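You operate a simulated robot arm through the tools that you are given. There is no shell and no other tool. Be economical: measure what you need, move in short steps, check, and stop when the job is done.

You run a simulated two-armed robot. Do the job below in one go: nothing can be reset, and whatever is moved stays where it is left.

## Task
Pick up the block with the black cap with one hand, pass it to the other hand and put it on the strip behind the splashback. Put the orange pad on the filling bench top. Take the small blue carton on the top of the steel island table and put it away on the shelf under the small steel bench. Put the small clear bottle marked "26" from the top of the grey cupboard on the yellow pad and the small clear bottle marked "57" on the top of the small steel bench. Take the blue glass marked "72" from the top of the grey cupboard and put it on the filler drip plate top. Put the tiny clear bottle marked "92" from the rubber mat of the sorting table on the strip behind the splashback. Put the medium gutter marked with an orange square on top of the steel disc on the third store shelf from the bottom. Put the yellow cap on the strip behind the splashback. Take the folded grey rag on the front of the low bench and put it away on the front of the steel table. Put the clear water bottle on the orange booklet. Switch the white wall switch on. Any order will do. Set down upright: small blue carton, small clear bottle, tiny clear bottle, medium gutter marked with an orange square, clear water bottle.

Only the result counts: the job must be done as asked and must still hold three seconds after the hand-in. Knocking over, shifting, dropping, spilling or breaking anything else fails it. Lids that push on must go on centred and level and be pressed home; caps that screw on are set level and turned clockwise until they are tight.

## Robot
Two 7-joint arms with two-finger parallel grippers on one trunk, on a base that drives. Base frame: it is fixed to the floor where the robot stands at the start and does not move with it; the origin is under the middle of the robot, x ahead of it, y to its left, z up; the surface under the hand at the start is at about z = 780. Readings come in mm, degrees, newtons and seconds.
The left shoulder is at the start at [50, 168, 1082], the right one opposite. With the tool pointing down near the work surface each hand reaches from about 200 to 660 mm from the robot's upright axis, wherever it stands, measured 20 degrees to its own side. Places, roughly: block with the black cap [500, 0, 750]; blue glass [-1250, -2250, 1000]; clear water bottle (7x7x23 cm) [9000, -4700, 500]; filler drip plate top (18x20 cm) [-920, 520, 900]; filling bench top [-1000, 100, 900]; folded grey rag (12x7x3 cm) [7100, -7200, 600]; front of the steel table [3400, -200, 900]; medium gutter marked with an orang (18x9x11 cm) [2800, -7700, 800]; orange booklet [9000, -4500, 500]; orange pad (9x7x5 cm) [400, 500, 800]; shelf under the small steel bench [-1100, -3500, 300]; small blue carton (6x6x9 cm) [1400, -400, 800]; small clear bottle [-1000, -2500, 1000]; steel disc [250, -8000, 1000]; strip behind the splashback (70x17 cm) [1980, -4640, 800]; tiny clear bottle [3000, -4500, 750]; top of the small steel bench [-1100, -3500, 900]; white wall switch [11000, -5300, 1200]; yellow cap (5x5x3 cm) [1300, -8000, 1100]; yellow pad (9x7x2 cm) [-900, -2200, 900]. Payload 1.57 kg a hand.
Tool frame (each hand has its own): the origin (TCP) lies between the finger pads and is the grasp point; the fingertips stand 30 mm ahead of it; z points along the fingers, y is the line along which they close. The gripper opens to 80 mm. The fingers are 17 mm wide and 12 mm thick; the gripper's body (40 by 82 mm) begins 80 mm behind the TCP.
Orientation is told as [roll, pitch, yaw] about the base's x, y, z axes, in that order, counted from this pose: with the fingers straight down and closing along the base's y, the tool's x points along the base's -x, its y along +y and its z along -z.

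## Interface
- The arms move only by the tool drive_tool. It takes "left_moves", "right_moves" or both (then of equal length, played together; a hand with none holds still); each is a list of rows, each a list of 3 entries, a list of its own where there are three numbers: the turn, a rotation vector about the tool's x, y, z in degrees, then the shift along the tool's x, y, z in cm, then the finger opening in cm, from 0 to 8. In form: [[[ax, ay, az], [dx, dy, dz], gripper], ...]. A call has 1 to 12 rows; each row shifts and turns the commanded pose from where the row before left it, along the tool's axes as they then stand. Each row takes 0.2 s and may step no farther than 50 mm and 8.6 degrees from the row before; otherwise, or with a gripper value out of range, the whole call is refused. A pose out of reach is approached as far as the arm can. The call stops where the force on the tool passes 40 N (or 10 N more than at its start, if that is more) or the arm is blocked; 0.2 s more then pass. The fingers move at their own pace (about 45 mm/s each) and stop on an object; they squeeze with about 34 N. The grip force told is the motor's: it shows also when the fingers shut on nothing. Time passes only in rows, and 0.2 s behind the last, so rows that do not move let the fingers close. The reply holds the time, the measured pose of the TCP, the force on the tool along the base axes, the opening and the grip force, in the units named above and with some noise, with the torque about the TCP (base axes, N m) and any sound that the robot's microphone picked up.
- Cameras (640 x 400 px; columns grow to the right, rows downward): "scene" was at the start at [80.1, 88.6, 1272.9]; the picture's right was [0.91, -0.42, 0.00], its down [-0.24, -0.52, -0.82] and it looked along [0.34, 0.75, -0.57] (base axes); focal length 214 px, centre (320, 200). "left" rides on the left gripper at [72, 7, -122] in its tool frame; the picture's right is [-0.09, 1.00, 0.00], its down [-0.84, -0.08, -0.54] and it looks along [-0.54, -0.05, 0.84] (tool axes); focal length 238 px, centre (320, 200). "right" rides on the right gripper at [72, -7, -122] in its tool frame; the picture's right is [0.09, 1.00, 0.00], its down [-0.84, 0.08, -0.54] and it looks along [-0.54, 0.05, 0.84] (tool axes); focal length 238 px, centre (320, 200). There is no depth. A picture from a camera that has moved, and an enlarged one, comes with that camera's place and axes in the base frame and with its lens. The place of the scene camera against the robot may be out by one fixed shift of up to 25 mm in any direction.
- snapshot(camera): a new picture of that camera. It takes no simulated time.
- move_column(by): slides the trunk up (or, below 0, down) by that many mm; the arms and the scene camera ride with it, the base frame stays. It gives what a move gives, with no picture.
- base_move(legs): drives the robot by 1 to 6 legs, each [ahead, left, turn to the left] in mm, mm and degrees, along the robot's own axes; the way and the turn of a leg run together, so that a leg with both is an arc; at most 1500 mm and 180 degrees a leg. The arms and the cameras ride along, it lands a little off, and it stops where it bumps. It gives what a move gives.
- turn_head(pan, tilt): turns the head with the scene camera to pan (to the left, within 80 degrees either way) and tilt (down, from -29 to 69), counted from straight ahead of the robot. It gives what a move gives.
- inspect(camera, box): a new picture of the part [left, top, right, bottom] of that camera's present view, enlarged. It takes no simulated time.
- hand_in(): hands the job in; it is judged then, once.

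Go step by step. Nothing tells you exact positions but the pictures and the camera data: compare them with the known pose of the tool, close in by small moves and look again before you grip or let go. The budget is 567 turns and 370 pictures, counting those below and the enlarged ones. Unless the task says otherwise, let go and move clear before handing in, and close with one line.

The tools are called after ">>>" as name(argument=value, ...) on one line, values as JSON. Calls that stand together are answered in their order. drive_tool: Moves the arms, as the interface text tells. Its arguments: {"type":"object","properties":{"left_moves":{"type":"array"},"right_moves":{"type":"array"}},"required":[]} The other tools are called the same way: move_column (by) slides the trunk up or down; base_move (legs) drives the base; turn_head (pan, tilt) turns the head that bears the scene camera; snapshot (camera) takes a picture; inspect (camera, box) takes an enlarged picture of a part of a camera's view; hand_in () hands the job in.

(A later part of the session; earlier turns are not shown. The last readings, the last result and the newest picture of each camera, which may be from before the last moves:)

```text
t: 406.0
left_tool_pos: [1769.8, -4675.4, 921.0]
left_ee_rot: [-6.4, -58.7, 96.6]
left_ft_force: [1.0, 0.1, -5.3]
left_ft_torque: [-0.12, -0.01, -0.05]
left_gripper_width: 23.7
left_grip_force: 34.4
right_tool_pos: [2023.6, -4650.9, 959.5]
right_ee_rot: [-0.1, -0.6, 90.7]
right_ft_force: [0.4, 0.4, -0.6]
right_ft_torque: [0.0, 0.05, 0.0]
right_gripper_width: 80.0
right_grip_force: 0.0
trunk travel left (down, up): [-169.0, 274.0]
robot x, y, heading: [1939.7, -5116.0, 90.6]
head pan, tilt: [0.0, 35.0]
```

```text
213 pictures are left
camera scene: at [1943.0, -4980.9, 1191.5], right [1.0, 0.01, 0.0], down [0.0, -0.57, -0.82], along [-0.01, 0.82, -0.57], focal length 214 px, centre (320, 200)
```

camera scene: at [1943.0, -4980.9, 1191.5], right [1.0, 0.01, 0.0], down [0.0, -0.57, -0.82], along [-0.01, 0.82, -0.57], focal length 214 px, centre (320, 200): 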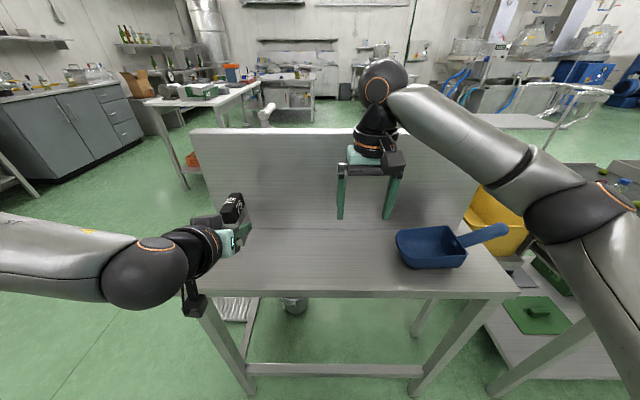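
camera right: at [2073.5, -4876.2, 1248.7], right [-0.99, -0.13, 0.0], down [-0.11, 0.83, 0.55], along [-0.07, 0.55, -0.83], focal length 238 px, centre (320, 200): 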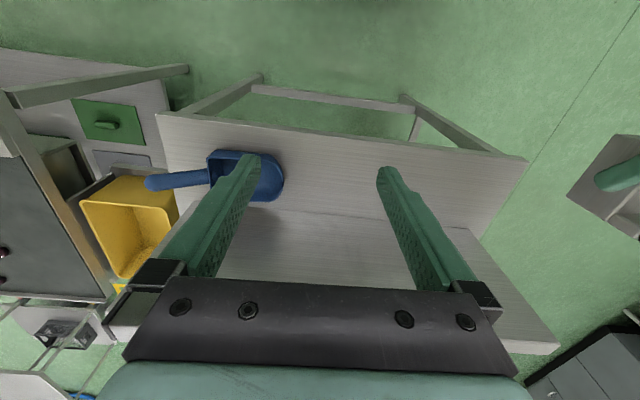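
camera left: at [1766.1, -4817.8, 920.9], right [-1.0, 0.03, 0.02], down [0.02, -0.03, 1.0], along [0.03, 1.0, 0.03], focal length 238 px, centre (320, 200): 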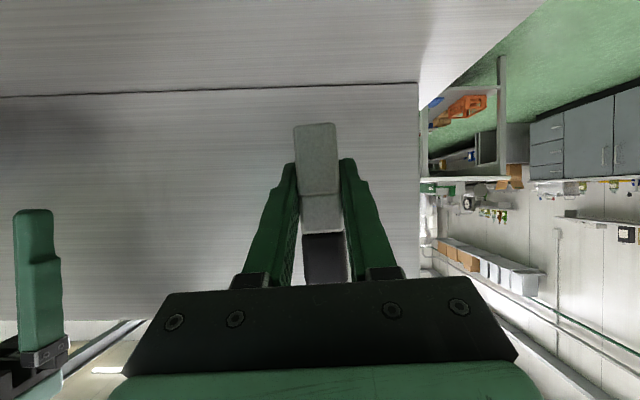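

>>> base_move(legs=[[-18, 0, 0]])

>>> move_column(by=-45)

>>> snapshot(camera="left")

>>> snapshot(camera="right")

```text
t: 406.8
left_tool_pos: [1770.3, -4695.0, 919.9]
left_ee_rot: [-6.4, -58.9, 96.5]
left_ft_force: [0.2, -0.7, -6.1]
left_ft_torque: [-0.11, 0.02, -0.02]
left_gripper_width: 24.0
left_grip_force: 34.2
right_tool_pos: [2023.7, -4669.3, 959.9]
right_ee_rot: [0.1, -0.6, 90.7]
right_ft_force: [-0.6, -0.1, -0.6]
right_ft_torque: [0.01, -0.01, 0.03]
right_gripper_width: 79.8
right_grip_force: 0.0
trunk travel left (down, up): [-169.0, 274.0]
robot x, y, heading: [1940.7, -5134.8, 90.4]
head pan, tilt: [0.0, 35.0]
```

```text
t: 407.7
left_tool_pos: [1769.5, -4694.5, 875.3]
left_ee_rot: [-6.4, -58.7, 96.6]
left_ft_force: [-0.2, 1.2, -5.2]
left_ft_torque: [-0.14, 0.01, 0.0]
left_gripper_width: 23.5
left_grip_force: 34.0
right_tool_pos: [2023.9, -4668.5, 913.6]
right_ee_rot: [0.0, -0.7, 90.7]
right_ft_force: [-0.3, 0.3, 0.2]
right_ft_torque: [0.01, 0.01, -0.03]
right_gripper_width: 79.8
right_grip_force: 0.1
trunk travel left (down, up): [-124.0, 319.0]
robot x, y, heading: [1940.3, -5134.1, 90.3]
head pan, tilt: [0.0, 35.0]
```

```text
212 pictures are left
camera left: at [1766.2, -4835.8, 875.8], right [-1.0, 0.03, 0.02], down [0.02, -0.03, 1.0], along [0.03, 1.0, 0.03], focal length 238 px, centre (320, 200)
```

left: 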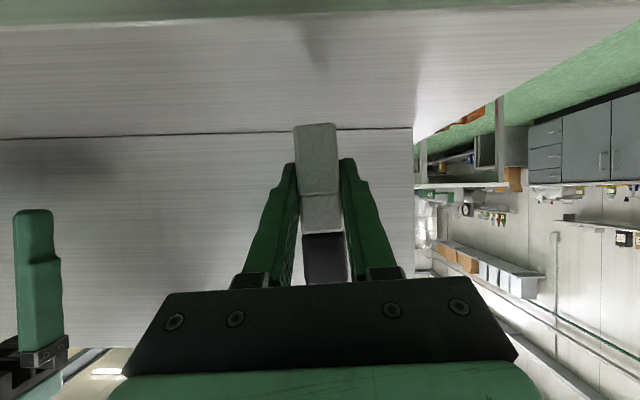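

```text
211 pictures are left
camera right: at [2032.6, -4742.2, 1033.8], right [-0.99, -0.11, 0.0], down [-0.09, 0.83, 0.55], along [-0.06, 0.55, -0.83], focal length 238 px, centre (320, 200)
```

right: 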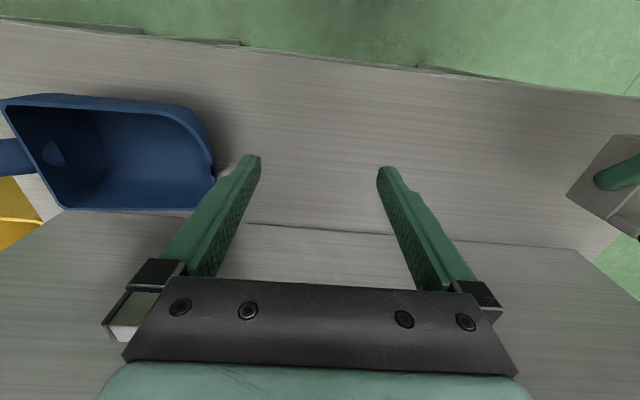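

Cross-checking, the strip is nearer z ≈ 800 and y ≈ -4730 to -4540. I move 38 mm further in and lower on.

>>> base_move(legs=[[36, 0, 0]])

>>> move_column(by=-30)

>>> snapshot(camera="left")

```text
t: 408.5
left_tool_pos: [1770.7, -4658.5, 874.8]
left_ee_rot: [-6.5, -58.6, 96.6]
left_ft_force: [-0.5, -0.5, -5.9]
left_ft_torque: [-0.1, -0.03, -0.01]
left_gripper_width: 23.9
left_grip_force: 34.3
right_tool_pos: [2022.5, -4633.2, 914.4]
right_ee_rot: [0.1, -0.6, 90.8]
right_ft_force: [-0.1, -0.2, 0.6]
right_ft_torque: [0.0, -0.05, 0.0]
right_gripper_width: 79.9
right_grip_force: 0.1
trunk travel left (down, up): [-124.0, 319.0]
robot x, y, heading: [1940.1, -5100.9, 90.3]
head pan, tilt: [0.0, 35.0]
```

```text
t: 409.3
left_tool_pos: [1768.7, -4659.0, 845.2]
left_ee_rot: [-6.3, -58.6, 96.6]
left_ft_force: [0.1, 0.0, -6.7]
left_ft_torque: [-0.15, 0.0, 0.0]
left_gripper_width: 23.9
left_grip_force: 34.0
right_tool_pos: [2023.8, -4633.5, 883.8]
right_ee_rot: [0.0, -0.6, 90.7]
right_ft_force: [0.1, -0.1, 0.0]
right_ft_torque: [0.0, 0.0, -0.02]
right_gripper_width: 80.0
right_grip_force: 0.0
trunk travel left (down, up): [-94.0, 349.0]
robot x, y, heading: [1940.8, -5101.2, 90.2]
head pan, tilt: [0.0, 35.0]
```

```text
210 pictures are left
camera left: at [1765.7, -4800.4, 845.7], right [-1.0, 0.03, 0.02], down [0.02, -0.03, 1.0], along [0.03, 1.0, 0.03], focal length 238 px, centre (320, 200)
```

left: 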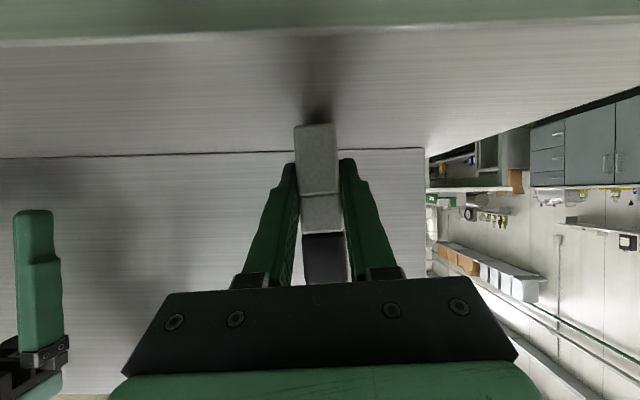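

>>> move_column(by=-8)

>>> move_column(by=-6)

```text
t: 409.9
left_tool_pos: [1769.5, -4658.5, 838.1]
left_ee_rot: [-6.3, -58.8, 96.7]
left_ft_force: [0.3, 0.7, -1.7]
left_ft_torque: [0.11, 0.01, 0.0]
left_gripper_width: 24.0
left_grip_force: 34.4
right_tool_pos: [2023.4, -4633.2, 874.7]
right_ee_rot: [0.0, -0.7, 90.8]
right_ft_force: [0.1, 0.2, -0.8]
right_ft_torque: [0.02, -0.01, -0.02]
right_gripper_width: 80.1
right_grip_force: 0.1
trunk travel left (down, up): [-86.0, 357.0]
robot x, y, heading: [1939.1, -5101.0, 90.4]
head pan, tilt: [0.0, 35.0]
```

```text
t: 410.4
left_tool_pos: [1770.4, -4658.0, 836.8]
left_ee_rot: [-6.5, -59.7, 96.8]
left_ft_force: [-5.3, -4.2, 25.6]
left_ft_torque: [0.38, 0.48, 0.1]
left_gripper_width: 23.7
left_grip_force: 33.9
right_tool_pos: [2024.0, -4636.0, 870.8]
right_ee_rot: [0.0, -0.9, 90.9]
right_ft_force: [-0.9, -0.4, 1.0]
right_ft_torque: [0.0, -0.05, 0.0]
right_gripper_width: 79.9
right_grip_force: 0.1
trunk travel left (down, up): [-80.0, 363.0]
robot x, y, heading: [1942.6, -5098.2, 90.2]
head pan, tilt: [0.0, 35.0]
```

Contact. I relieve, release, and back out.

>>> move_column(by=5)

>>> drive_tool(left_moves=[[[0, 0, 0], [0, 0, 0], 4], [[0, 0, 0], [0, 0, 0], 6], [[0, 0, 0], [0, 0, 0], 7], [[0, 0, 0], [0, 0, -3], 7], [[0, 0, 0], [0, 0, -4], 7], [[0, 0, 0], [0, 0, -4], 7]])

>>> snapshot(camera="left")

```text
t: 410.9
left_tool_pos: [1768.2, -4658.5, 836.6]
left_ee_rot: [-6.3, -59.0, 96.5]
left_ft_force: [-1.5, 6.4, 10.8]
left_ft_torque: [0.99, 0.29, 0.02]
left_gripper_width: 23.8
left_grip_force: 34.0
right_tool_pos: [2023.7, -4633.9, 876.0]
right_ee_rot: [0.0, -0.6, 90.8]
right_ft_force: [0.3, -0.7, -0.4]
right_ft_torque: [0.0, 0.02, 0.02]
right_gripper_width: 80.1
right_grip_force: 0.0
trunk travel left (down, up): [-85.0, 358.0]
robot x, y, heading: [1939.6, -5098.7, 90.3]
head pan, tilt: [0.0, 35.0]
```

```text
t: 412.4
left_tool_pos: [1789.0, -4699.9, 915.8]
left_ee_rot: [-6.3, -58.5, 96.5]
left_ft_force: [-0.3, 0.7, 0.1]
left_ft_torque: [-0.01, -0.02, 0.02]
left_gripper_width: 69.8
left_grip_force: 0.1
left hand out of reach, approached as far as the arm can: row 4, 5, 6
right_tool_pos: [2024.2, -4634.1, 874.3]
right_ee_rot: [-0.1, -0.6, 90.9]
right_ft_force: [0.3, 0.2, -0.5]
right_ft_torque: [0.0, -0.01, 0.04]
right_gripper_width: 79.6
right_grip_force: 0.0
trunk travel left (down, up): [-85.0, 358.0]
robot x, y, heading: [1940.0, -5100.9, 90.5]
head pan, tilt: [0.0, 35.0]
```

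```text
209 pictures are left
camera left: at [1785.6, -4841.7, 917.2], right [-1.0, 0.03, 0.02], down [0.02, -0.03, 1.0], along [0.03, 1.0, 0.03], focal length 238 px, centre (320, 200)
```

left: 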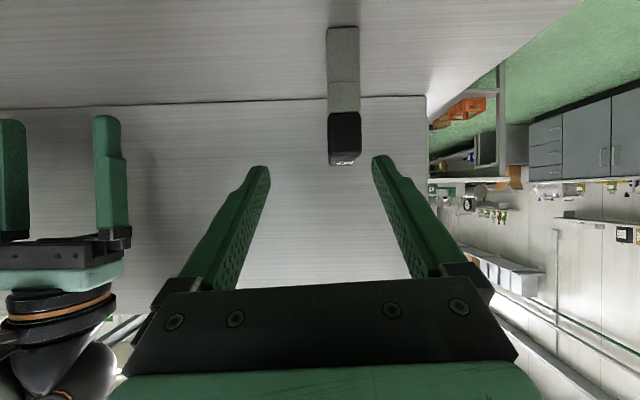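

The block stands on the strip. I raise, back off, and look toward the sorting table on the right for bottle 92.

>>> move_column(by=200)

>>> base_move(legs=[[-220, 0, 0]])

>>> turn_head(pan=-45, tilt=30)

>>> snapshot(camera="scene")

>>> turn_head(pan=0, tilt=40)

>>> snapshot(camera="scene")

```text
t: 414.5
left_tool_pos: [1788.4, -4700.7, 1116.5]
left_ee_rot: [-6.3, -58.6, 96.6]
left_ft_force: [0.8, 0.7, -0.4]
left_ft_torque: [0.0, 0.04, -0.02]
left_gripper_width: 70.0
left_grip_force: 0.0
right_tool_pos: [2023.1, -4635.0, 1075.3]
right_ee_rot: [-0.1, -0.6, 90.8]
right_ft_force: [-0.7, 0.1, -0.2]
right_ft_torque: [-0.03, 0.01, 0.0]
right_gripper_width: 80.0
right_grip_force: 0.1
trunk travel left (down, up): [-285.0, 158.0]
robot x, y, heading: [1942.1, -5098.0, 90.6]
head pan, tilt: [0.0, 35.0]
```

```text
t: 416.2
left_tool_pos: [1791.2, -4915.8, 1116.2]
left_ee_rot: [-6.2, -58.6, 96.6]
left_ft_force: [1.2, -0.3, -0.7]
left_ft_torque: [0.0, 0.0, 0.0]
left_gripper_width: 70.1
left_grip_force: 0.1
right_tool_pos: [2024.0, -4849.3, 1074.4]
right_ee_rot: [-0.1, -0.6, 90.8]
right_ft_force: [-0.1, 0.5, 0.1]
right_ft_torque: [0.03, 0.01, -0.01]
right_gripper_width: 80.0
right_grip_force: 0.2
trunk travel left (down, up): [-285.0, 158.0]
robot x, y, heading: [1942.4, -5315.0, 90.5]
head pan, tilt: [0.0, 35.0]
```

```text
t: 417.3
left_tool_pos: [1790.4, -4915.2, 1115.1]
left_ee_rot: [-6.3, -58.7, 96.6]
left_ft_force: [0.0, 0.9, -0.1]
left_ft_torque: [0.01, -0.02, -0.02]
left_gripper_width: 70.2
left_grip_force: 0.1
right_tool_pos: [2025.4, -4850.9, 1074.4]
right_ee_rot: [-0.1, -0.7, 90.7]
right_ft_force: [1.0, 0.1, -0.6]
right_ft_torque: [0.01, 0.0, 0.01]
right_gripper_width: 80.1
right_grip_force: 0.1
trunk travel left (down, up): [-285.0, 158.0]
robot x, y, heading: [1943.5, -5313.4, 90.5]
head pan, tilt: [-45.0, 30.0]
```

```text
208 pictures are left
camera scene: at [2008.9, -5202.7, 1315.3], right [0.71, -0.7, 0.0], down [-0.35, -0.36, -0.87], along [0.61, 0.62, -0.5], focal length 214 px, centre (320, 200)
```

scene: 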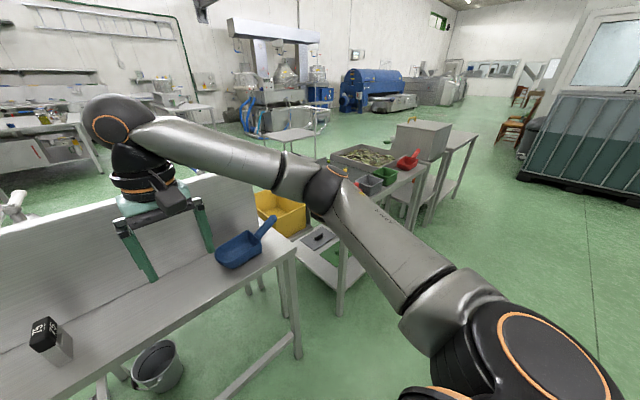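

```text
t: 418.4
left_tool_pos: [1790.7, -4915.2, 1116.3]
left_ee_rot: [-6.2, -58.6, 96.6]
left_ft_force: [-0.1, -0.8, 0.2]
left_ft_torque: [0.03, -0.01, -0.01]
left_gripper_width: 69.9
left_grip_force: 0.0
right_tool_pos: [2025.5, -4850.0, 1075.4]
right_ee_rot: [0.0, -0.7, 90.9]
right_ft_force: [-0.1, -0.6, -0.4]
right_ft_torque: [0.0, 0.0, 0.0]
right_gripper_width: 80.0
right_grip_force: 0.0
trunk travel left (down, up): [-285.0, 158.0]
robot x, y, heading: [1943.4, -5313.8, 90.6]
head pan, tilt: [0.0, 40.0]
```

```text
207 pictures are left
camera scene: at [1944.8, -5182.3, 1300.0], right [1.0, 0.01, 0.0], down [0.01, -0.64, -0.77], along [-0.01, 0.77, -0.64], focal length 214 px, centre (320, 200)
```

scene: 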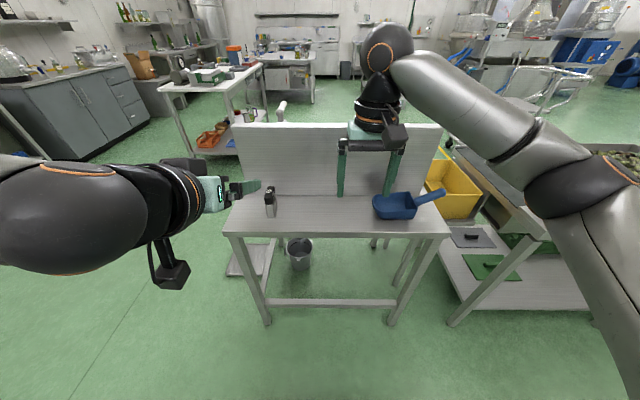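

>>> base_move(legs=[[-50, 0, 0], [0, -950, -0.6]])

>>> snapshot(camera="scene")

>>> snapshot(camera="right")

```text
t: 427.9
left_tool_pos: [2776.8, -4960.3, 1116.7]
left_ee_rot: [-6.2, -58.5, 96.1]
left_ft_force: [-1.2, -1.2, -0.4]
left_ft_torque: [0.0, -0.01, 0.01]
left_gripper_width: 69.8
left_grip_force: 0.1
right_tool_pos: [3010.7, -4897.2, 1074.3]
right_ee_rot: [0.0, -0.6, 90.3]
right_ft_force: [0.4, 0.2, -0.8]
right_ft_torque: [0.03, 0.01, 0.0]
right_gripper_width: 80.1
right_grip_force: 0.1
trunk travel left (down, up): [-285.0, 158.0]
robot x, y, heading: [2923.2, -5359.1, 89.9]
head pan, tilt: [0.0, 40.0]
```

```text
206 pictures are left
camera scene: at [2927.5, -5227.4, 1299.9], right [1.0, 0.0, 0.0], down [0.0, -0.64, -0.77], along [0.0, 0.77, -0.64], focal length 214 px, centre (320, 200)
```

scene: 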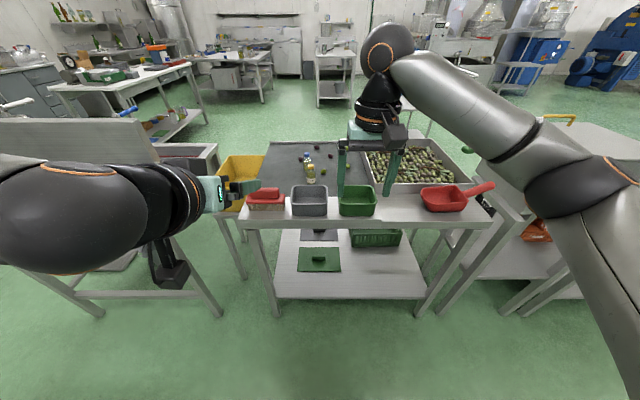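

```text
205 pictures are left
camera right: at [3019.5, -4968.5, 1194.8], right [-1.0, -0.1, 0.0], down [-0.08, 0.83, 0.55], along [-0.05, 0.55, -0.83], focal length 238 px, centre (320, 200)
```

right: 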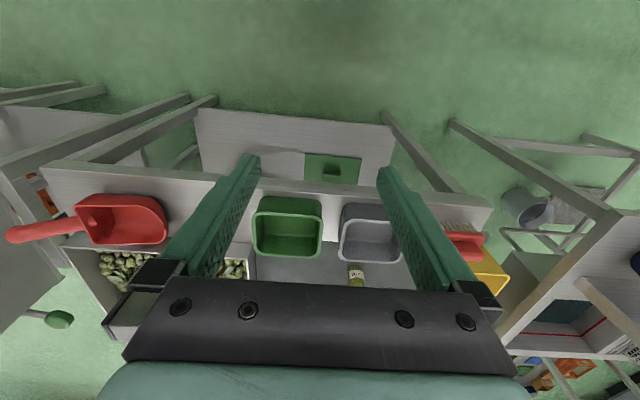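

>>> inspect(camera="scene", box=[230, 130, 400, 230])

>>> inspect(camera="right", box=[230, 170, 410, 300])

```text
3.76 times, centred on (315, 180) of scene
camera zoom: at [2927.5, -5227.4, 1299.9], right [1.0, 0.0, 0.0], down [0.0, -0.64, -0.77], along [0.0, 0.77, -0.64], focal length 807 px, centre (339, 275)
```

zoom: 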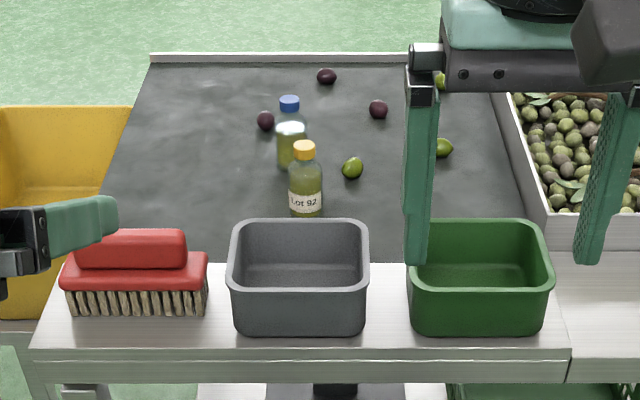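

```text
3.08 times, centred on (320, 235) of right
camera zoom: at [3019.5, -4968.5, 1194.8], right [-1.0, -0.1, 0.0], down [-0.08, 0.83, 0.55], along [-0.05, 0.55, -0.83], focal length 733 px, centre (320, 92)
```

zoom: 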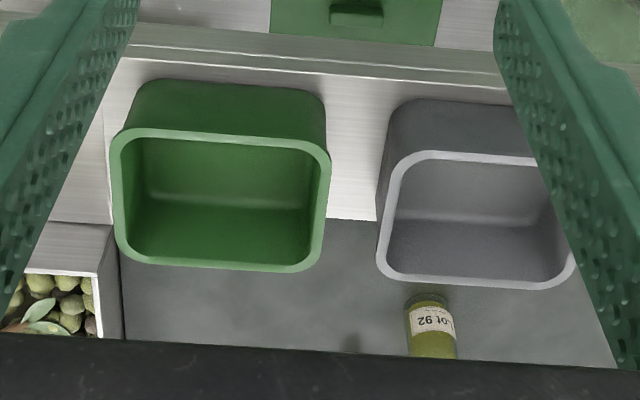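

Bottle 92 (yellow cap) stands on the mat at about (2892, -4524), behind the grey bin. I raise a bit and drive in so the right hand can take it from above.

>>> move_column(by=70)

>>> base_move(legs=[[0, 130, 0], [300, 0, 0]])

>>> drive_tool(right_moves=[[[0, 0, 0], [-3.5, 0, 2], 8], [[0, 0, 0], [-3.5, 0, 3], 8], [[0, 0, 0], [0, 0, 4], 8], [[0, 0, 0], [0, 0, 4], 8]])

>>> snapshot(camera="right")

>>> snapshot(camera="scene")

```text
t: 429.0
left_tool_pos: [2776.8, -4958.5, 1186.5]
left_ee_rot: [-6.2, -58.7, 95.9]
left_ft_force: [0.0, 0.1, 0.5]
left_ft_torque: [0.02, -0.02, 0.0]
left_gripper_width: 69.9
left_grip_force: 0.0
right_tool_pos: [3012.1, -4895.0, 1144.6]
right_ee_rot: [0.0, -0.6, 90.2]
right_ft_force: [-0.5, -0.6, 0.3]
right_ft_torque: [-0.02, 0.05, 0.01]
right_gripper_width: 80.0
right_grip_force: 0.1
trunk travel left (down, up): [-355.0, 88.0]
robot x, y, heading: [2923.7, -5361.9, 90.0]
head pan, tilt: [0.0, 40.0]
```

```text
t: 432.5
left_tool_pos: [2642.2, -4652.5, 1185.3]
left_ee_rot: [-6.1, -58.5, 96.2]
left_ft_force: [-1.5, 0.1, -0.1]
left_ft_torque: [-0.01, 0.01, -0.01]
left_gripper_width: 69.9
left_grip_force: 0.1
right_tool_pos: [2876.0, -4588.4, 1144.8]
right_ee_rot: [-0.1, -0.6, 90.5]
right_ft_force: [-0.7, -0.3, 0.5]
right_ft_torque: [0.01, 0.01, -0.01]
right_gripper_width: 80.2
right_grip_force: 0.0
trunk travel left (down, up): [-355.0, 88.0]
robot x, y, heading: [2792.3, -5053.0, 90.1]
head pan, tilt: [0.0, 40.0]
```

```text
t: 433.5
left_tool_pos: [2642.4, -4653.7, 1186.3]
left_ee_rot: [-6.1, -58.6, 96.3]
left_ft_force: [0.6, -0.7, 0.3]
left_ft_torque: [0.0, 0.0, 0.01]
left_gripper_width: 69.8
left_grip_force: 0.1
right_tool_pos: [2874.9, -4516.5, 1015.7]
right_ee_rot: [0.0, -0.7, 90.5]
right_ft_force: [-0.1, -0.2, -1.2]
right_ft_torque: [0.02, -0.04, -0.02]
right_gripper_width: 80.0
right_grip_force: 0.0
trunk travel left (down, up): [-355.0, 88.0]
robot x, y, heading: [2793.5, -5055.1, 89.8]
head pan, tilt: [0.0, 40.0]
```

```text
202 pictures are left
camera right: at [2883.0, -4589.7, 1135.8], right [-0.99, -0.1, 0.0], down [-0.08, 0.83, 0.55], along [-0.06, 0.55, -0.83], focal length 238 px, centre (320, 200)
```

right: 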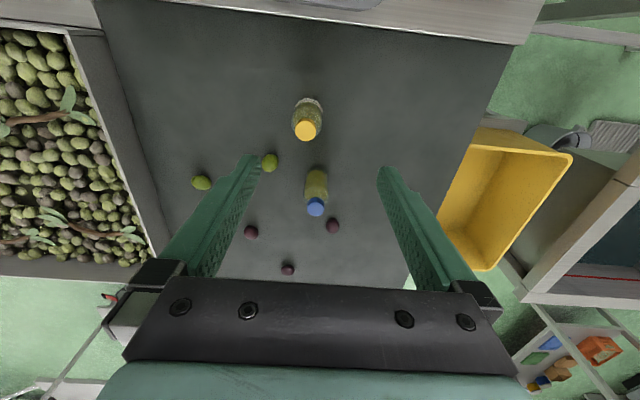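

```text
201 pictures are left
camera scene: at [2794.3, -4920.8, 1370.0], right [1.0, 0.0, 0.0], down [0.0, -0.64, -0.77], along [0.0, 0.77, -0.64], focal length 214 px, centre (320, 200)
```

scene: 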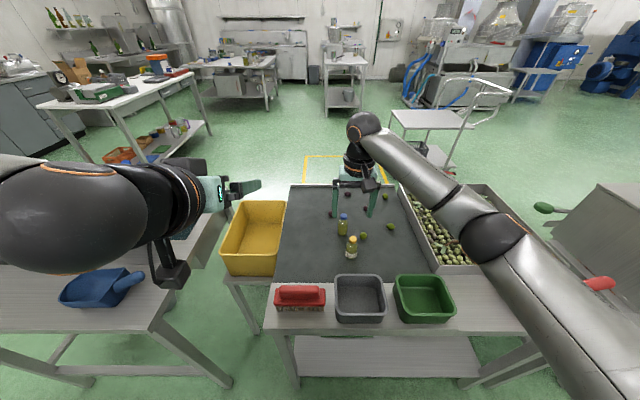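

>>> drive_tool(right_moves=[[[0, 0, 0], [0.3, -1.2, 4], 8], [[0, 0, 0], [0, 0, 3.5], 8]])

>>> snapshot(camera="right")

```text
t: 434.1
left_tool_pos: [2642.3, -4653.0, 1186.2]
left_ee_rot: [-6.3, -58.6, 96.4]
left_ft_force: [0.2, 0.6, 0.5]
left_ft_torque: [0.01, 0.0, -0.01]
left_gripper_width: 70.0
left_grip_force: 0.1
right_tool_pos: [2887.6, -4519.7, 939.9]
right_ee_rot: [0.0, -0.7, 90.5]
right_ft_force: [-0.2, 0.6, -0.4]
right_ft_torque: [-0.03, -0.03, 0.0]
right_gripper_width: 79.8
right_grip_force: 0.1
trunk travel left (down, up): [-355.0, 88.0]
robot x, y, heading: [2792.1, -5054.0, 90.2]
head pan, tilt: [0.0, 40.0]
```

```text
200 pictures are left
camera right: at [2895.8, -4592.9, 1060.3], right [-0.99, -0.1, 0.0], down [-0.08, 0.83, 0.55], along [-0.06, 0.55, -0.83], focal length 238 px, centre (320, 200)
```

right: 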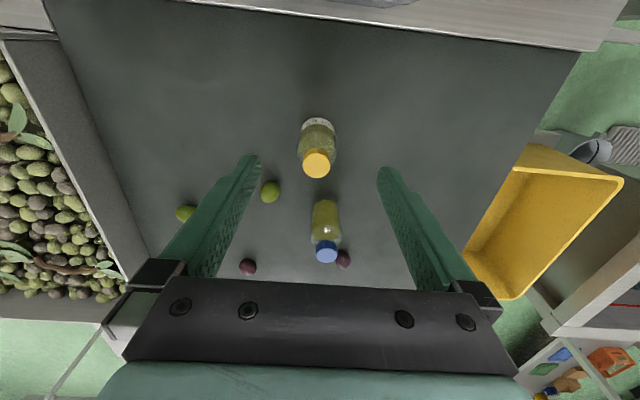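

>>> drive_tool(right_moves=[[[0, 0, 0], [0, 0, 3.3], 8], [[0, 0, 0], [0, 0, 3.3], 8], [[0, 0, 0], [0, 0, 3.2], 8]])

>>> snapshot(camera="right")

```text
t: 434.9
left_tool_pos: [2641.4, -4653.5, 1187.2]
left_ee_rot: [-6.2, -58.6, 96.4]
left_ft_force: [0.5, 0.4, 0.5]
left_ft_torque: [0.03, 0.02, 0.02]
left_gripper_width: 70.0
left_grip_force: 0.1
right_tool_pos: [2888.5, -4519.0, 840.5]
right_ee_rot: [0.0, -0.6, 90.5]
right_ft_force: [0.2, -0.2, -0.2]
right_ft_torque: [0.01, 0.06, 0.0]
right_gripper_width: 79.9
right_grip_force: 0.1
trunk travel left (down, up): [-355.0, 88.0]
robot x, y, heading: [2792.4, -5055.6, 90.2]
head pan, tilt: [0.0, 40.0]
```

```text
199 pictures are left
camera right: at [2895.8, -4591.3, 961.3], right [-0.99, -0.1, 0.0], down [-0.08, 0.83, 0.55], along [-0.05, 0.55, -0.83], focal length 238 px, centre (320, 200)
```

right: 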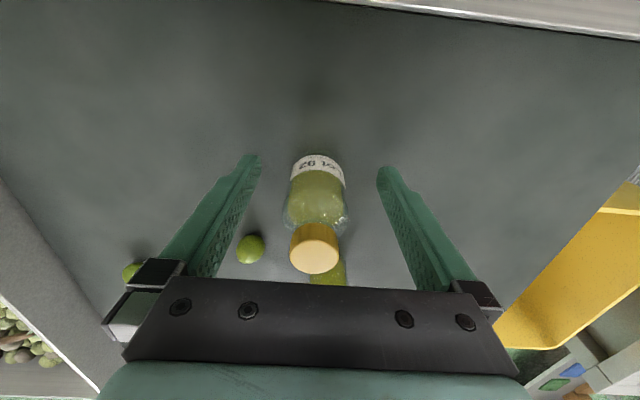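

>>> drive_tool(right_moves=[[[0, 0, 0], [0, 0, 1.5], 8], [[0, 0, 0], [0, 0, 0], 5], [[0, 0, 0], [0, 0, 0], 3], [[0, 0, 0], [0, 0, 0], 2], [[0, 0, 0], [0, 0, 0], 2], [[0, 0, 0], [0, 0, 0], 2]])

>>> drive_tool(right_moves=[[[0, 0, 0], [0, 0, -4.5], 2], [[0, 0, 0], [0, 0, -5], 2], [[0, 0, 0], [0, 0, -5], 2], [[0, 0, 0], [0, 0, -5], 2], [[0, 0, 0], [0, 0, -5], 2]])

>>> snapshot(camera="right")

```text
t: 436.3
left_tool_pos: [2642.4, -4656.9, 1187.2]
left_ee_rot: [-6.4, -58.8, 96.3]
left_ft_force: [0.8, 0.2, -1.1]
left_ft_torque: [0.02, 0.0, 0.01]
left_gripper_width: 70.0
left_grip_force: 0.0
right_tool_pos: [2887.3, -4518.1, 829.7]
right_ee_rot: [0.0, -1.1, 90.4]
right_ft_force: [8.3, -1.9, 32.2]
right_ft_torque: [-0.28, -0.56, 0.02]
right_gripper_width: 37.0
right_grip_force: 16.7
trunk travel left (down, up): [-355.0, 88.0]
robot x, y, heading: [2794.4, -5056.4, 90.1]
head pan, tilt: [0.0, 40.0]
```

```text
t: 437.5
left_tool_pos: [2642.9, -4653.7, 1186.7]
left_ee_rot: [-6.3, -58.8, 96.3]
left_ft_force: [-0.7, -0.1, 0.3]
left_ft_torque: [0.01, 0.02, -0.03]
left_gripper_width: 69.7
left_grip_force: 0.1
right_tool_pos: [2889.8, -4522.4, 1071.1]
right_ee_rot: [-0.1, -0.6, 90.4]
right_ft_force: [-0.2, -0.9, -0.8]
right_ft_torque: [-0.01, -0.02, 0.01]
right_gripper_width: 36.4
right_grip_force: 33.8
trunk travel left (down, up): [-355.0, 88.0]
robot x, y, heading: [2790.1, -5054.3, 90.4]
head pan, tilt: [0.0, 40.0]
```

```text
198 pictures are left
camera right: at [2897.9, -4595.3, 1191.8], right [-1.0, -0.1, 0.0], down [-0.08, 0.83, 0.55], along [-0.05, 0.55, -0.83], focal length 238 px, centre (320, 200)
```

right: 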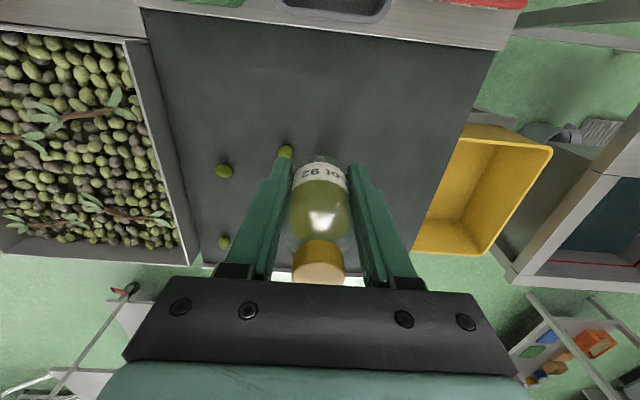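

Bottle 92 is in hand. I drive back to the strip and line it up at about (1905, -4645), between the block and the scoop.

>>> base_move(legs=[[-300, 0, 0], [0, 985, 0]])

>>> base_move(legs=[[165, 0, 0]])

>>> snapshot(camera="right")

>>> snapshot(camera="scene")

```text
t: 448.1
left_tool_pos: [1650.1, -4957.2, 1187.2]
left_ee_rot: [-6.2, -58.6, 96.5]
left_ft_force: [0.1, 0.7, -0.2]
left_ft_torque: [0.0, 0.0, -0.01]
left_gripper_width: 70.1
left_grip_force: 0.0
right_tool_pos: [1898.6, -4825.7, 1071.3]
right_ee_rot: [0.0, -0.6, 90.8]
right_ft_force: [0.3, -0.4, -0.3]
right_ft_torque: [-0.01, -0.02, 0.0]
right_gripper_width: 36.4
right_grip_force: 34.3
trunk travel left (down, up): [-355.0, 88.0]
robot x, y, heading: [1804.3, -5359.9, 90.3]
head pan, tilt: [0.0, 40.0]
```

```text
t: 449.6
left_tool_pos: [1650.9, -4791.2, 1185.6]
left_ee_rot: [-6.2, -58.6, 96.4]
left_ft_force: [1.0, 0.1, -0.7]
left_ft_torque: [0.0, -0.02, -0.01]
left_gripper_width: 70.0
left_grip_force: 0.2
right_tool_pos: [1898.0, -4659.8, 1070.7]
right_ee_rot: [0.1, -0.6, 90.6]
right_ft_force: [0.8, 0.2, -1.2]
right_ft_torque: [-0.06, 0.01, 0.05]
right_gripper_width: 36.5
right_grip_force: 33.9
trunk travel left (down, up): [-355.0, 88.0]
robot x, y, heading: [1802.1, -5194.7, 90.3]
head pan, tilt: [0.0, 40.0]
```

```text
197 pictures are left
camera right: at [1906.1, -4733.1, 1191.0], right [-0.99, -0.1, 0.0], down [-0.09, 0.83, 0.55], along [-0.06, 0.55, -0.83], focal length 238 px, centre (320, 200)
```

right: 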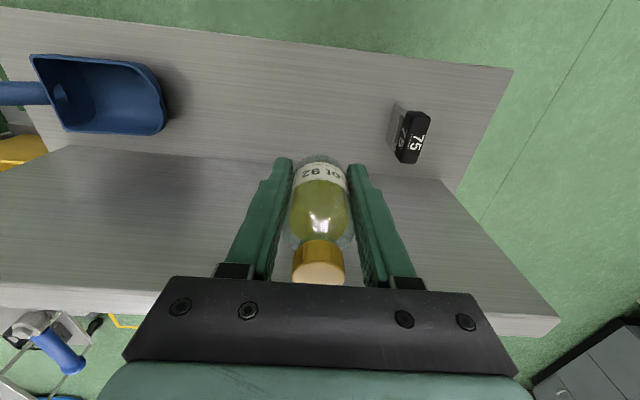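

```text
196 pictures are left
camera scene: at [1803.2, -5059.4, 1369.8], right [1.0, 0.01, 0.0], down [0.0, -0.64, -0.77], along [0.0, 0.77, -0.64], focal length 214 px, centre (320, 200)
```

scene: 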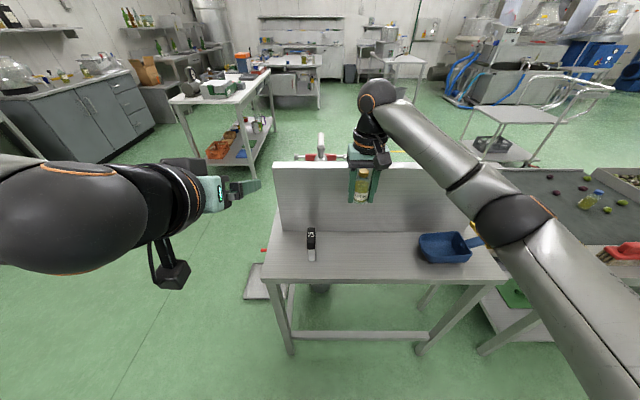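

>>> drive_tool(right_moves=[[[0, 0, 0], [0, 0, 4.5], 2], [[0, 0, 0], [0, 0, 4.5], 2], [[0, 0, 0], [0, 0, 4.5], 2], [[0, 0, 0], [0, 0, 4.5], 2], [[0, 0, 0], [0, 0, 2.5], 2]])

>>> snapshot(camera="right")

```text
t: 450.8
left_tool_pos: [1650.6, -4794.2, 1186.2]
left_ee_rot: [-6.2, -58.6, 96.5]
left_ft_force: [0.6, 0.0, 0.2]
left_ft_torque: [0.01, -0.01, 0.0]
left_gripper_width: 69.7
left_grip_force: 0.0
right_tool_pos: [1896.5, -4656.7, 865.4]
right_ee_rot: [0.0, -0.7, 90.6]
right_ft_force: [0.1, -0.1, -1.4]
right_ft_torque: [-0.03, 0.01, 0.02]
right_gripper_width: 36.7
right_grip_force: 34.0
trunk travel left (down, up): [-355.0, 88.0]
robot x, y, heading: [1800.7, -5194.6, 90.2]
head pan, tilt: [0.0, 40.0]
```

```text
195 pictures are left
camera right: at [1904.5, -4730.6, 985.2], right [-0.99, -0.1, 0.0], down [-0.09, 0.83, 0.55], along [-0.06, 0.55, -0.83], focal length 238 px, centre (320, 200)
```

right: 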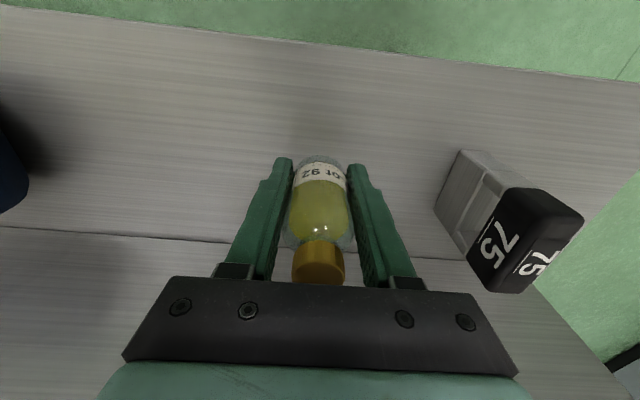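

>>> drive_tool(right_moves=[[[0, 0, 0], [0, 0, 1], 2], [[0, 0, 0], [0, 0, 0.5], 2], [[0, 0, 0], [0, 0, 0.4], 2], [[0, 0, 0], [0, 0, 0.3], 2]])

```text
t: 451.8
left_tool_pos: [1650.5, -4793.8, 1184.9]
left_ee_rot: [-6.2, -58.6, 96.5]
left_ft_force: [0.5, 0.1, -0.1]
left_ft_torque: [0.0, -0.02, 0.03]
left_gripper_width: 70.1
left_grip_force: 0.0
right_tool_pos: [1897.1, -4657.1, 844.3]
right_ee_rot: [-0.1, -0.6, 90.6]
right_ft_force: [-0.9, 0.3, -0.6]
right_ft_torque: [-0.01, 0.02, 0.0]
right_gripper_width: 36.0
right_grip_force: 34.2
trunk travel left (down, up): [-355.0, 88.0]
robot x, y, heading: [1799.2, -5194.5, 90.3]
head pan, tilt: [0.0, 40.0]
```

>>> drive_tool(right_moves=[[[0, 0, 0], [0, 0, 0.3], 2], [[0, 0, 0], [0, 0, 0.2], 2]])

>>> drive_tool(right_moves=[[[0, 0, 0], [0, 0, 0.2], 2], [[0, 0, 0], [0, 0, 0.2], 2]])

```text
t: 452.4
left_tool_pos: [1650.1, -4793.2, 1185.3]
left_ee_rot: [-6.2, -58.5, 96.4]
left_ft_force: [0.4, -0.2, -0.2]
left_ft_torque: [-0.01, -0.01, -0.02]
left_gripper_width: 69.9
left_grip_force: 0.1
right_tool_pos: [1897.1, -4657.9, 839.1]
right_ee_rot: [0.0, -0.7, 90.6]
right_ft_force: [0.5, 0.1, -1.1]
right_ft_torque: [-0.01, 0.01, 0.04]
right_gripper_width: 36.5
right_grip_force: 33.9
trunk travel left (down, up): [-355.0, 88.0]
robot x, y, heading: [1802.2, -5190.6, 90.1]
head pan, tilt: [0.0, 40.0]
```

```text
t: 453.0
left_tool_pos: [1649.3, -4793.8, 1185.5]
left_ee_rot: [-6.1, -58.6, 96.5]
left_ft_force: [-0.9, 0.0, 0.5]
left_ft_torque: [0.02, 0.01, -0.01]
left_gripper_width: 69.9
left_grip_force: 0.0
right_tool_pos: [1898.2, -4657.9, 834.1]
right_ee_rot: [-0.1, -0.6, 90.6]
right_ft_force: [-0.2, -0.5, -1.4]
right_ft_torque: [0.02, 0.02, 0.02]
right_gripper_width: 36.6
right_grip_force: 34.1
trunk travel left (down, up): [-355.0, 88.0]
robot x, y, heading: [1798.1, -5193.9, 90.1]
head pan, tilt: [0.0, 40.0]
```

>>> drive_tool(right_moves=[[[0, 0, 0], [0, 0, 0.3], 2], [[0, 0, 0], [0, 0, 0.3], 2]])

>>> drive_tool(right_moves=[[[0, 0, 0], [0, 0, 0.3], 2], [[0, 0, 0], [0, 0, 0.2], 2]])

>>> snapshot(camera="right")

```text
t: 453.6
left_tool_pos: [1650.5, -4794.3, 1185.6]
left_ee_rot: [-6.2, -58.7, 96.4]
left_ft_force: [0.5, -0.2, 0.4]
left_ft_torque: [0.02, -0.01, 0.01]
left_gripper_width: 69.9
left_grip_force: 0.0
right_tool_pos: [1897.1, -4657.6, 831.4]
right_ee_rot: [-0.1, -0.7, 90.6]
right_ft_force: [1.0, -0.6, 3.4]
right_ft_torque: [0.09, -0.04, -0.04]
right_gripper_width: 36.5
right_grip_force: 33.9
trunk travel left (down, up): [-355.0, 88.0]
robot x, y, heading: [1800.1, -5192.3, 90.4]
head pan, tilt: [0.0, 40.0]
```

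```text
t: 454.2
left_tool_pos: [1651.4, -4795.3, 1187.7]
left_ee_rot: [-6.3, -58.8, 96.3]
left_ft_force: [0.0, 0.1, 0.4]
left_ft_torque: [-0.03, 0.01, -0.01]
left_gripper_width: 69.8
left_grip_force: 0.0
right_tool_pos: [1897.0, -4658.3, 830.1]
right_ee_rot: [0.0, -1.2, 90.5]
right_ft_force: [6.4, 0.0, 32.4]
right_ft_torque: [-0.31, -0.38, -0.15]
right_gripper_width: 36.5
right_grip_force: 34.4
trunk travel left (down, up): [-355.0, 88.0]
robot x, y, heading: [1802.6, -5194.8, 90.4]
head pan, tilt: [0.0, 40.0]
```

```text
194 pictures are left
camera right: at [1906.2, -4732.1, 949.5], right [-0.99, -0.1, 0.0], down [-0.09, 0.82, 0.56], along [-0.06, 0.56, -0.83], focal length 238 px, centre (320, 200)
```

right: 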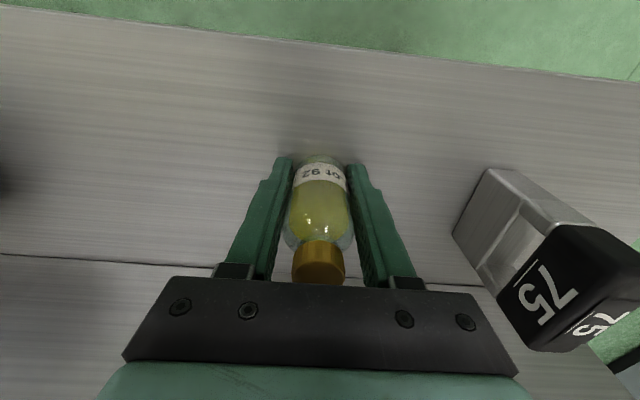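

Contact. I ease off, open, and rise straight up.

>>> drive_tool(right_moves=[[[0, 0, 0], [0, 0, -0.4], 2], [[0, 0, 0], [0, 0, 0], 4.5], [[0, 0, 0], [0, 0, 0], 6], [[0, 0, 0], [0, 0, 0], 6], [[0, 0, 0], [0, 0, -3], 6], [[0, 0, 0], [0, 0, -4], 6], [[0, 0, 0], [0, 0, -5], 6], [[0, 0, 0], [0, 0, -5], 6], [[0, 0, 0], [0, 0, -5], 6]])

>>> snapshot(camera="right")

```text
t: 456.2
left_tool_pos: [1650.1, -4793.0, 1184.6]
left_ee_rot: [-6.2, -58.7, 96.4]
left_ft_force: [1.0, -0.1, 0.0]
left_ft_torque: [0.04, -0.03, 0.02]
left_gripper_width: 70.1
left_grip_force: 0.0
right_tool_pos: [1899.3, -4658.7, 1046.7]
right_ee_rot: [-0.2, -0.6, 90.4]
right_ft_force: [-0.1, -0.1, 0.6]
right_ft_torque: [0.01, 0.01, 0.01]
right_gripper_width: 59.9
right_grip_force: 0.0
trunk travel left (down, up): [-355.0, 88.0]
robot x, y, heading: [1800.3, -5190.8, 90.3]
head pan, tilt: [0.0, 40.0]
```

```text
193 pictures are left
camera right: at [1908.0, -4733.2, 1167.6], right [-0.99, -0.1, 0.0], down [-0.09, 0.83, 0.55], along [-0.05, 0.55, -0.83], focal length 238 px, centre (320, 200)
```

right: 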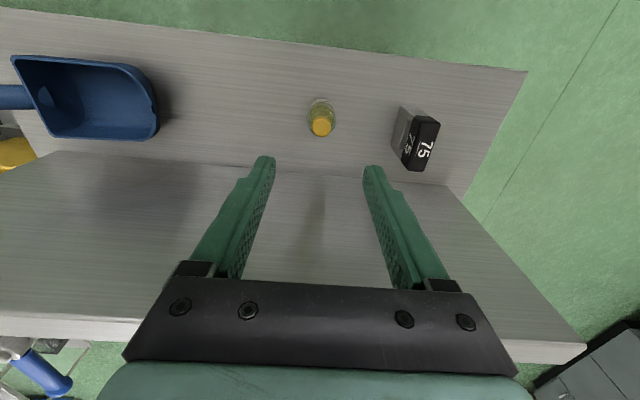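

Bottle 92 stands on the strip. Next I head south to the store shelves for the yellow cap and the gutter.

>>> base_move(legs=[[-250, 0, 0], [0, 0, 90], [0, 0, 90], [900, 0, 0]])

>>> turn_head(pan=0, tilt=15)

>>> snapshot(camera="scene")

>>> turn_head(pan=40, tilt=20)

>>> snapshot(camera="scene")

```text
t: 469.9
left_tool_pos: [1925.2, -6739.6, 1186.9]
left_ee_rot: [-6.2, -58.6, -85.2]
left_ft_force: [-0.2, 0.2, -0.6]
left_ft_torque: [0.02, 0.03, 0.02]
left_gripper_width: 69.8
left_grip_force: 0.0
right_tool_pos: [1673.1, -6865.6, 1046.7]
right_ee_rot: [0.1, -0.6, -90.9]
right_ft_force: [-0.1, -0.3, -0.5]
right_ft_torque: [0.0, 0.03, -0.03]
right_gripper_width: 60.2
right_grip_force: 0.1
trunk travel left (down, up): [-355.0, 88.0]
robot x, y, heading: [1790.4, -6336.3, -91.1]
head pan, tilt: [0.0, 40.0]
```

```text
t: 470.8
left_tool_pos: [1927.0, -6739.2, 1185.6]
left_ee_rot: [-6.2, -58.6, -85.2]
left_ft_force: [0.2, 0.2, 0.0]
left_ft_torque: [0.0, -0.01, 0.03]
left_gripper_width: 69.8
left_grip_force: 0.1
right_tool_pos: [1673.7, -6865.7, 1047.2]
right_ee_rot: [0.1, -0.6, -90.9]
right_ft_force: [0.3, -0.3, 0.0]
right_ft_torque: [-0.01, 0.01, -0.01]
right_gripper_width: 59.7
right_grip_force: 0.0
trunk travel left (down, up): [-355.0, 88.0]
robot x, y, heading: [1788.0, -6333.4, -91.3]
head pan, tilt: [0.0, 15.0]
```

```text
192 pictures are left
camera scene: at [1786.7, -6460.5, 1409.4], right [-1.0, 0.02, 0.0], down [0.01, 0.26, -0.97], along [-0.02, -0.97, -0.26], focal length 214 px, centre (320, 200)
```

scene: 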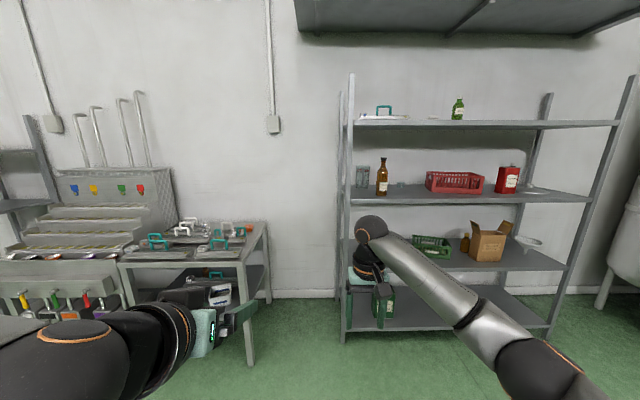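

```text
t: 471.9
left_tool_pos: [1925.9, -6739.2, 1185.0]
left_ee_rot: [-6.2, -58.7, -85.2]
left_ft_force: [0.5, -0.1, -0.1]
left_ft_torque: [0.04, 0.01, -0.01]
left_gripper_width: 70.1
left_grip_force: 0.0
right_tool_pos: [1673.6, -6866.3, 1047.0]
right_ee_rot: [0.1, -0.6, -91.0]
right_ft_force: [0.8, 0.2, -0.1]
right_ft_torque: [0.01, -0.02, -0.02]
right_gripper_width: 60.0
right_grip_force: 0.1
trunk travel left (down, up): [-355.0, 88.0]
robot x, y, heading: [1787.9, -6338.8, -91.3]
head pan, tilt: [40.0, 20.0]
```

```text
191 pictures are left
camera scene: at [1847.0, -6439.7, 1401.4], right [-0.78, -0.63, 0.0], down [-0.21, 0.27, -0.94], along [0.59, -0.73, -0.34], focal length 214 px, centre (320, 200)
```

scene: 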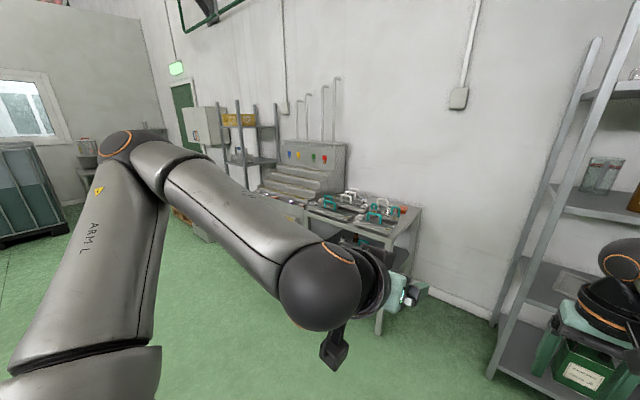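

>>> turn_head(pan=-15, tilt=15)

>>> inspect(camera="scene", box=[220, 80, 420, 230])

>>> inspect(camera="scene", box=[400, 100, 600, 230])

```text
t: 473.1
left_tool_pos: [1926.3, -6740.5, 1185.9]
left_ee_rot: [-6.2, -58.6, -85.2]
left_ft_force: [0.0, -0.3, 0.1]
left_ft_torque: [0.01, -0.01, -0.01]
left_gripper_width: 70.0
left_grip_force: 0.1
right_tool_pos: [1672.0, -6866.0, 1047.0]
right_ee_rot: [0.1, -0.6, -91.0]
right_ft_force: [0.5, -0.4, -0.3]
right_ft_torque: [-0.03, 0.04, 0.0]
right_gripper_width: 60.1
right_grip_force: 0.0
trunk travel left (down, up): [-355.0, 88.0]
robot x, y, heading: [1785.0, -6332.9, -91.4]
head pan, tilt: [-15.0, 15.0]
```

```text
2.67 times, centred on (320, 155) of scene
camera zoom: at [1762.7, -6456.8, 1409.5], right [-0.96, 0.28, 0.0], down [0.07, 0.25, -0.97], along [-0.27, -0.93, -0.26], focal length 572 px, centre (320, 320)
```

zoom: 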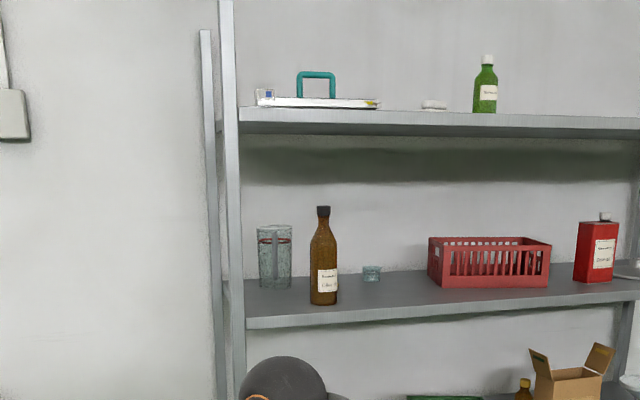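

```text
3.08 times, centred on (500, 165) of scene
camera zoom: at [1762.7, -6456.8, 1409.5], right [-0.96, 0.28, 0.0], down [0.07, 0.25, -0.97], along [-0.27, -0.93, -0.26], focal length 660 px, centre (-234, 308)
```

zoom: 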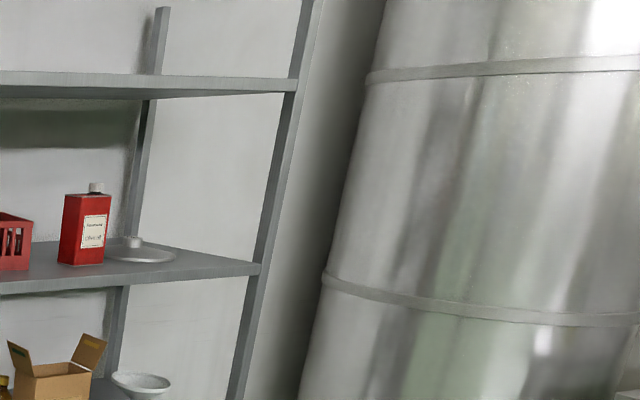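

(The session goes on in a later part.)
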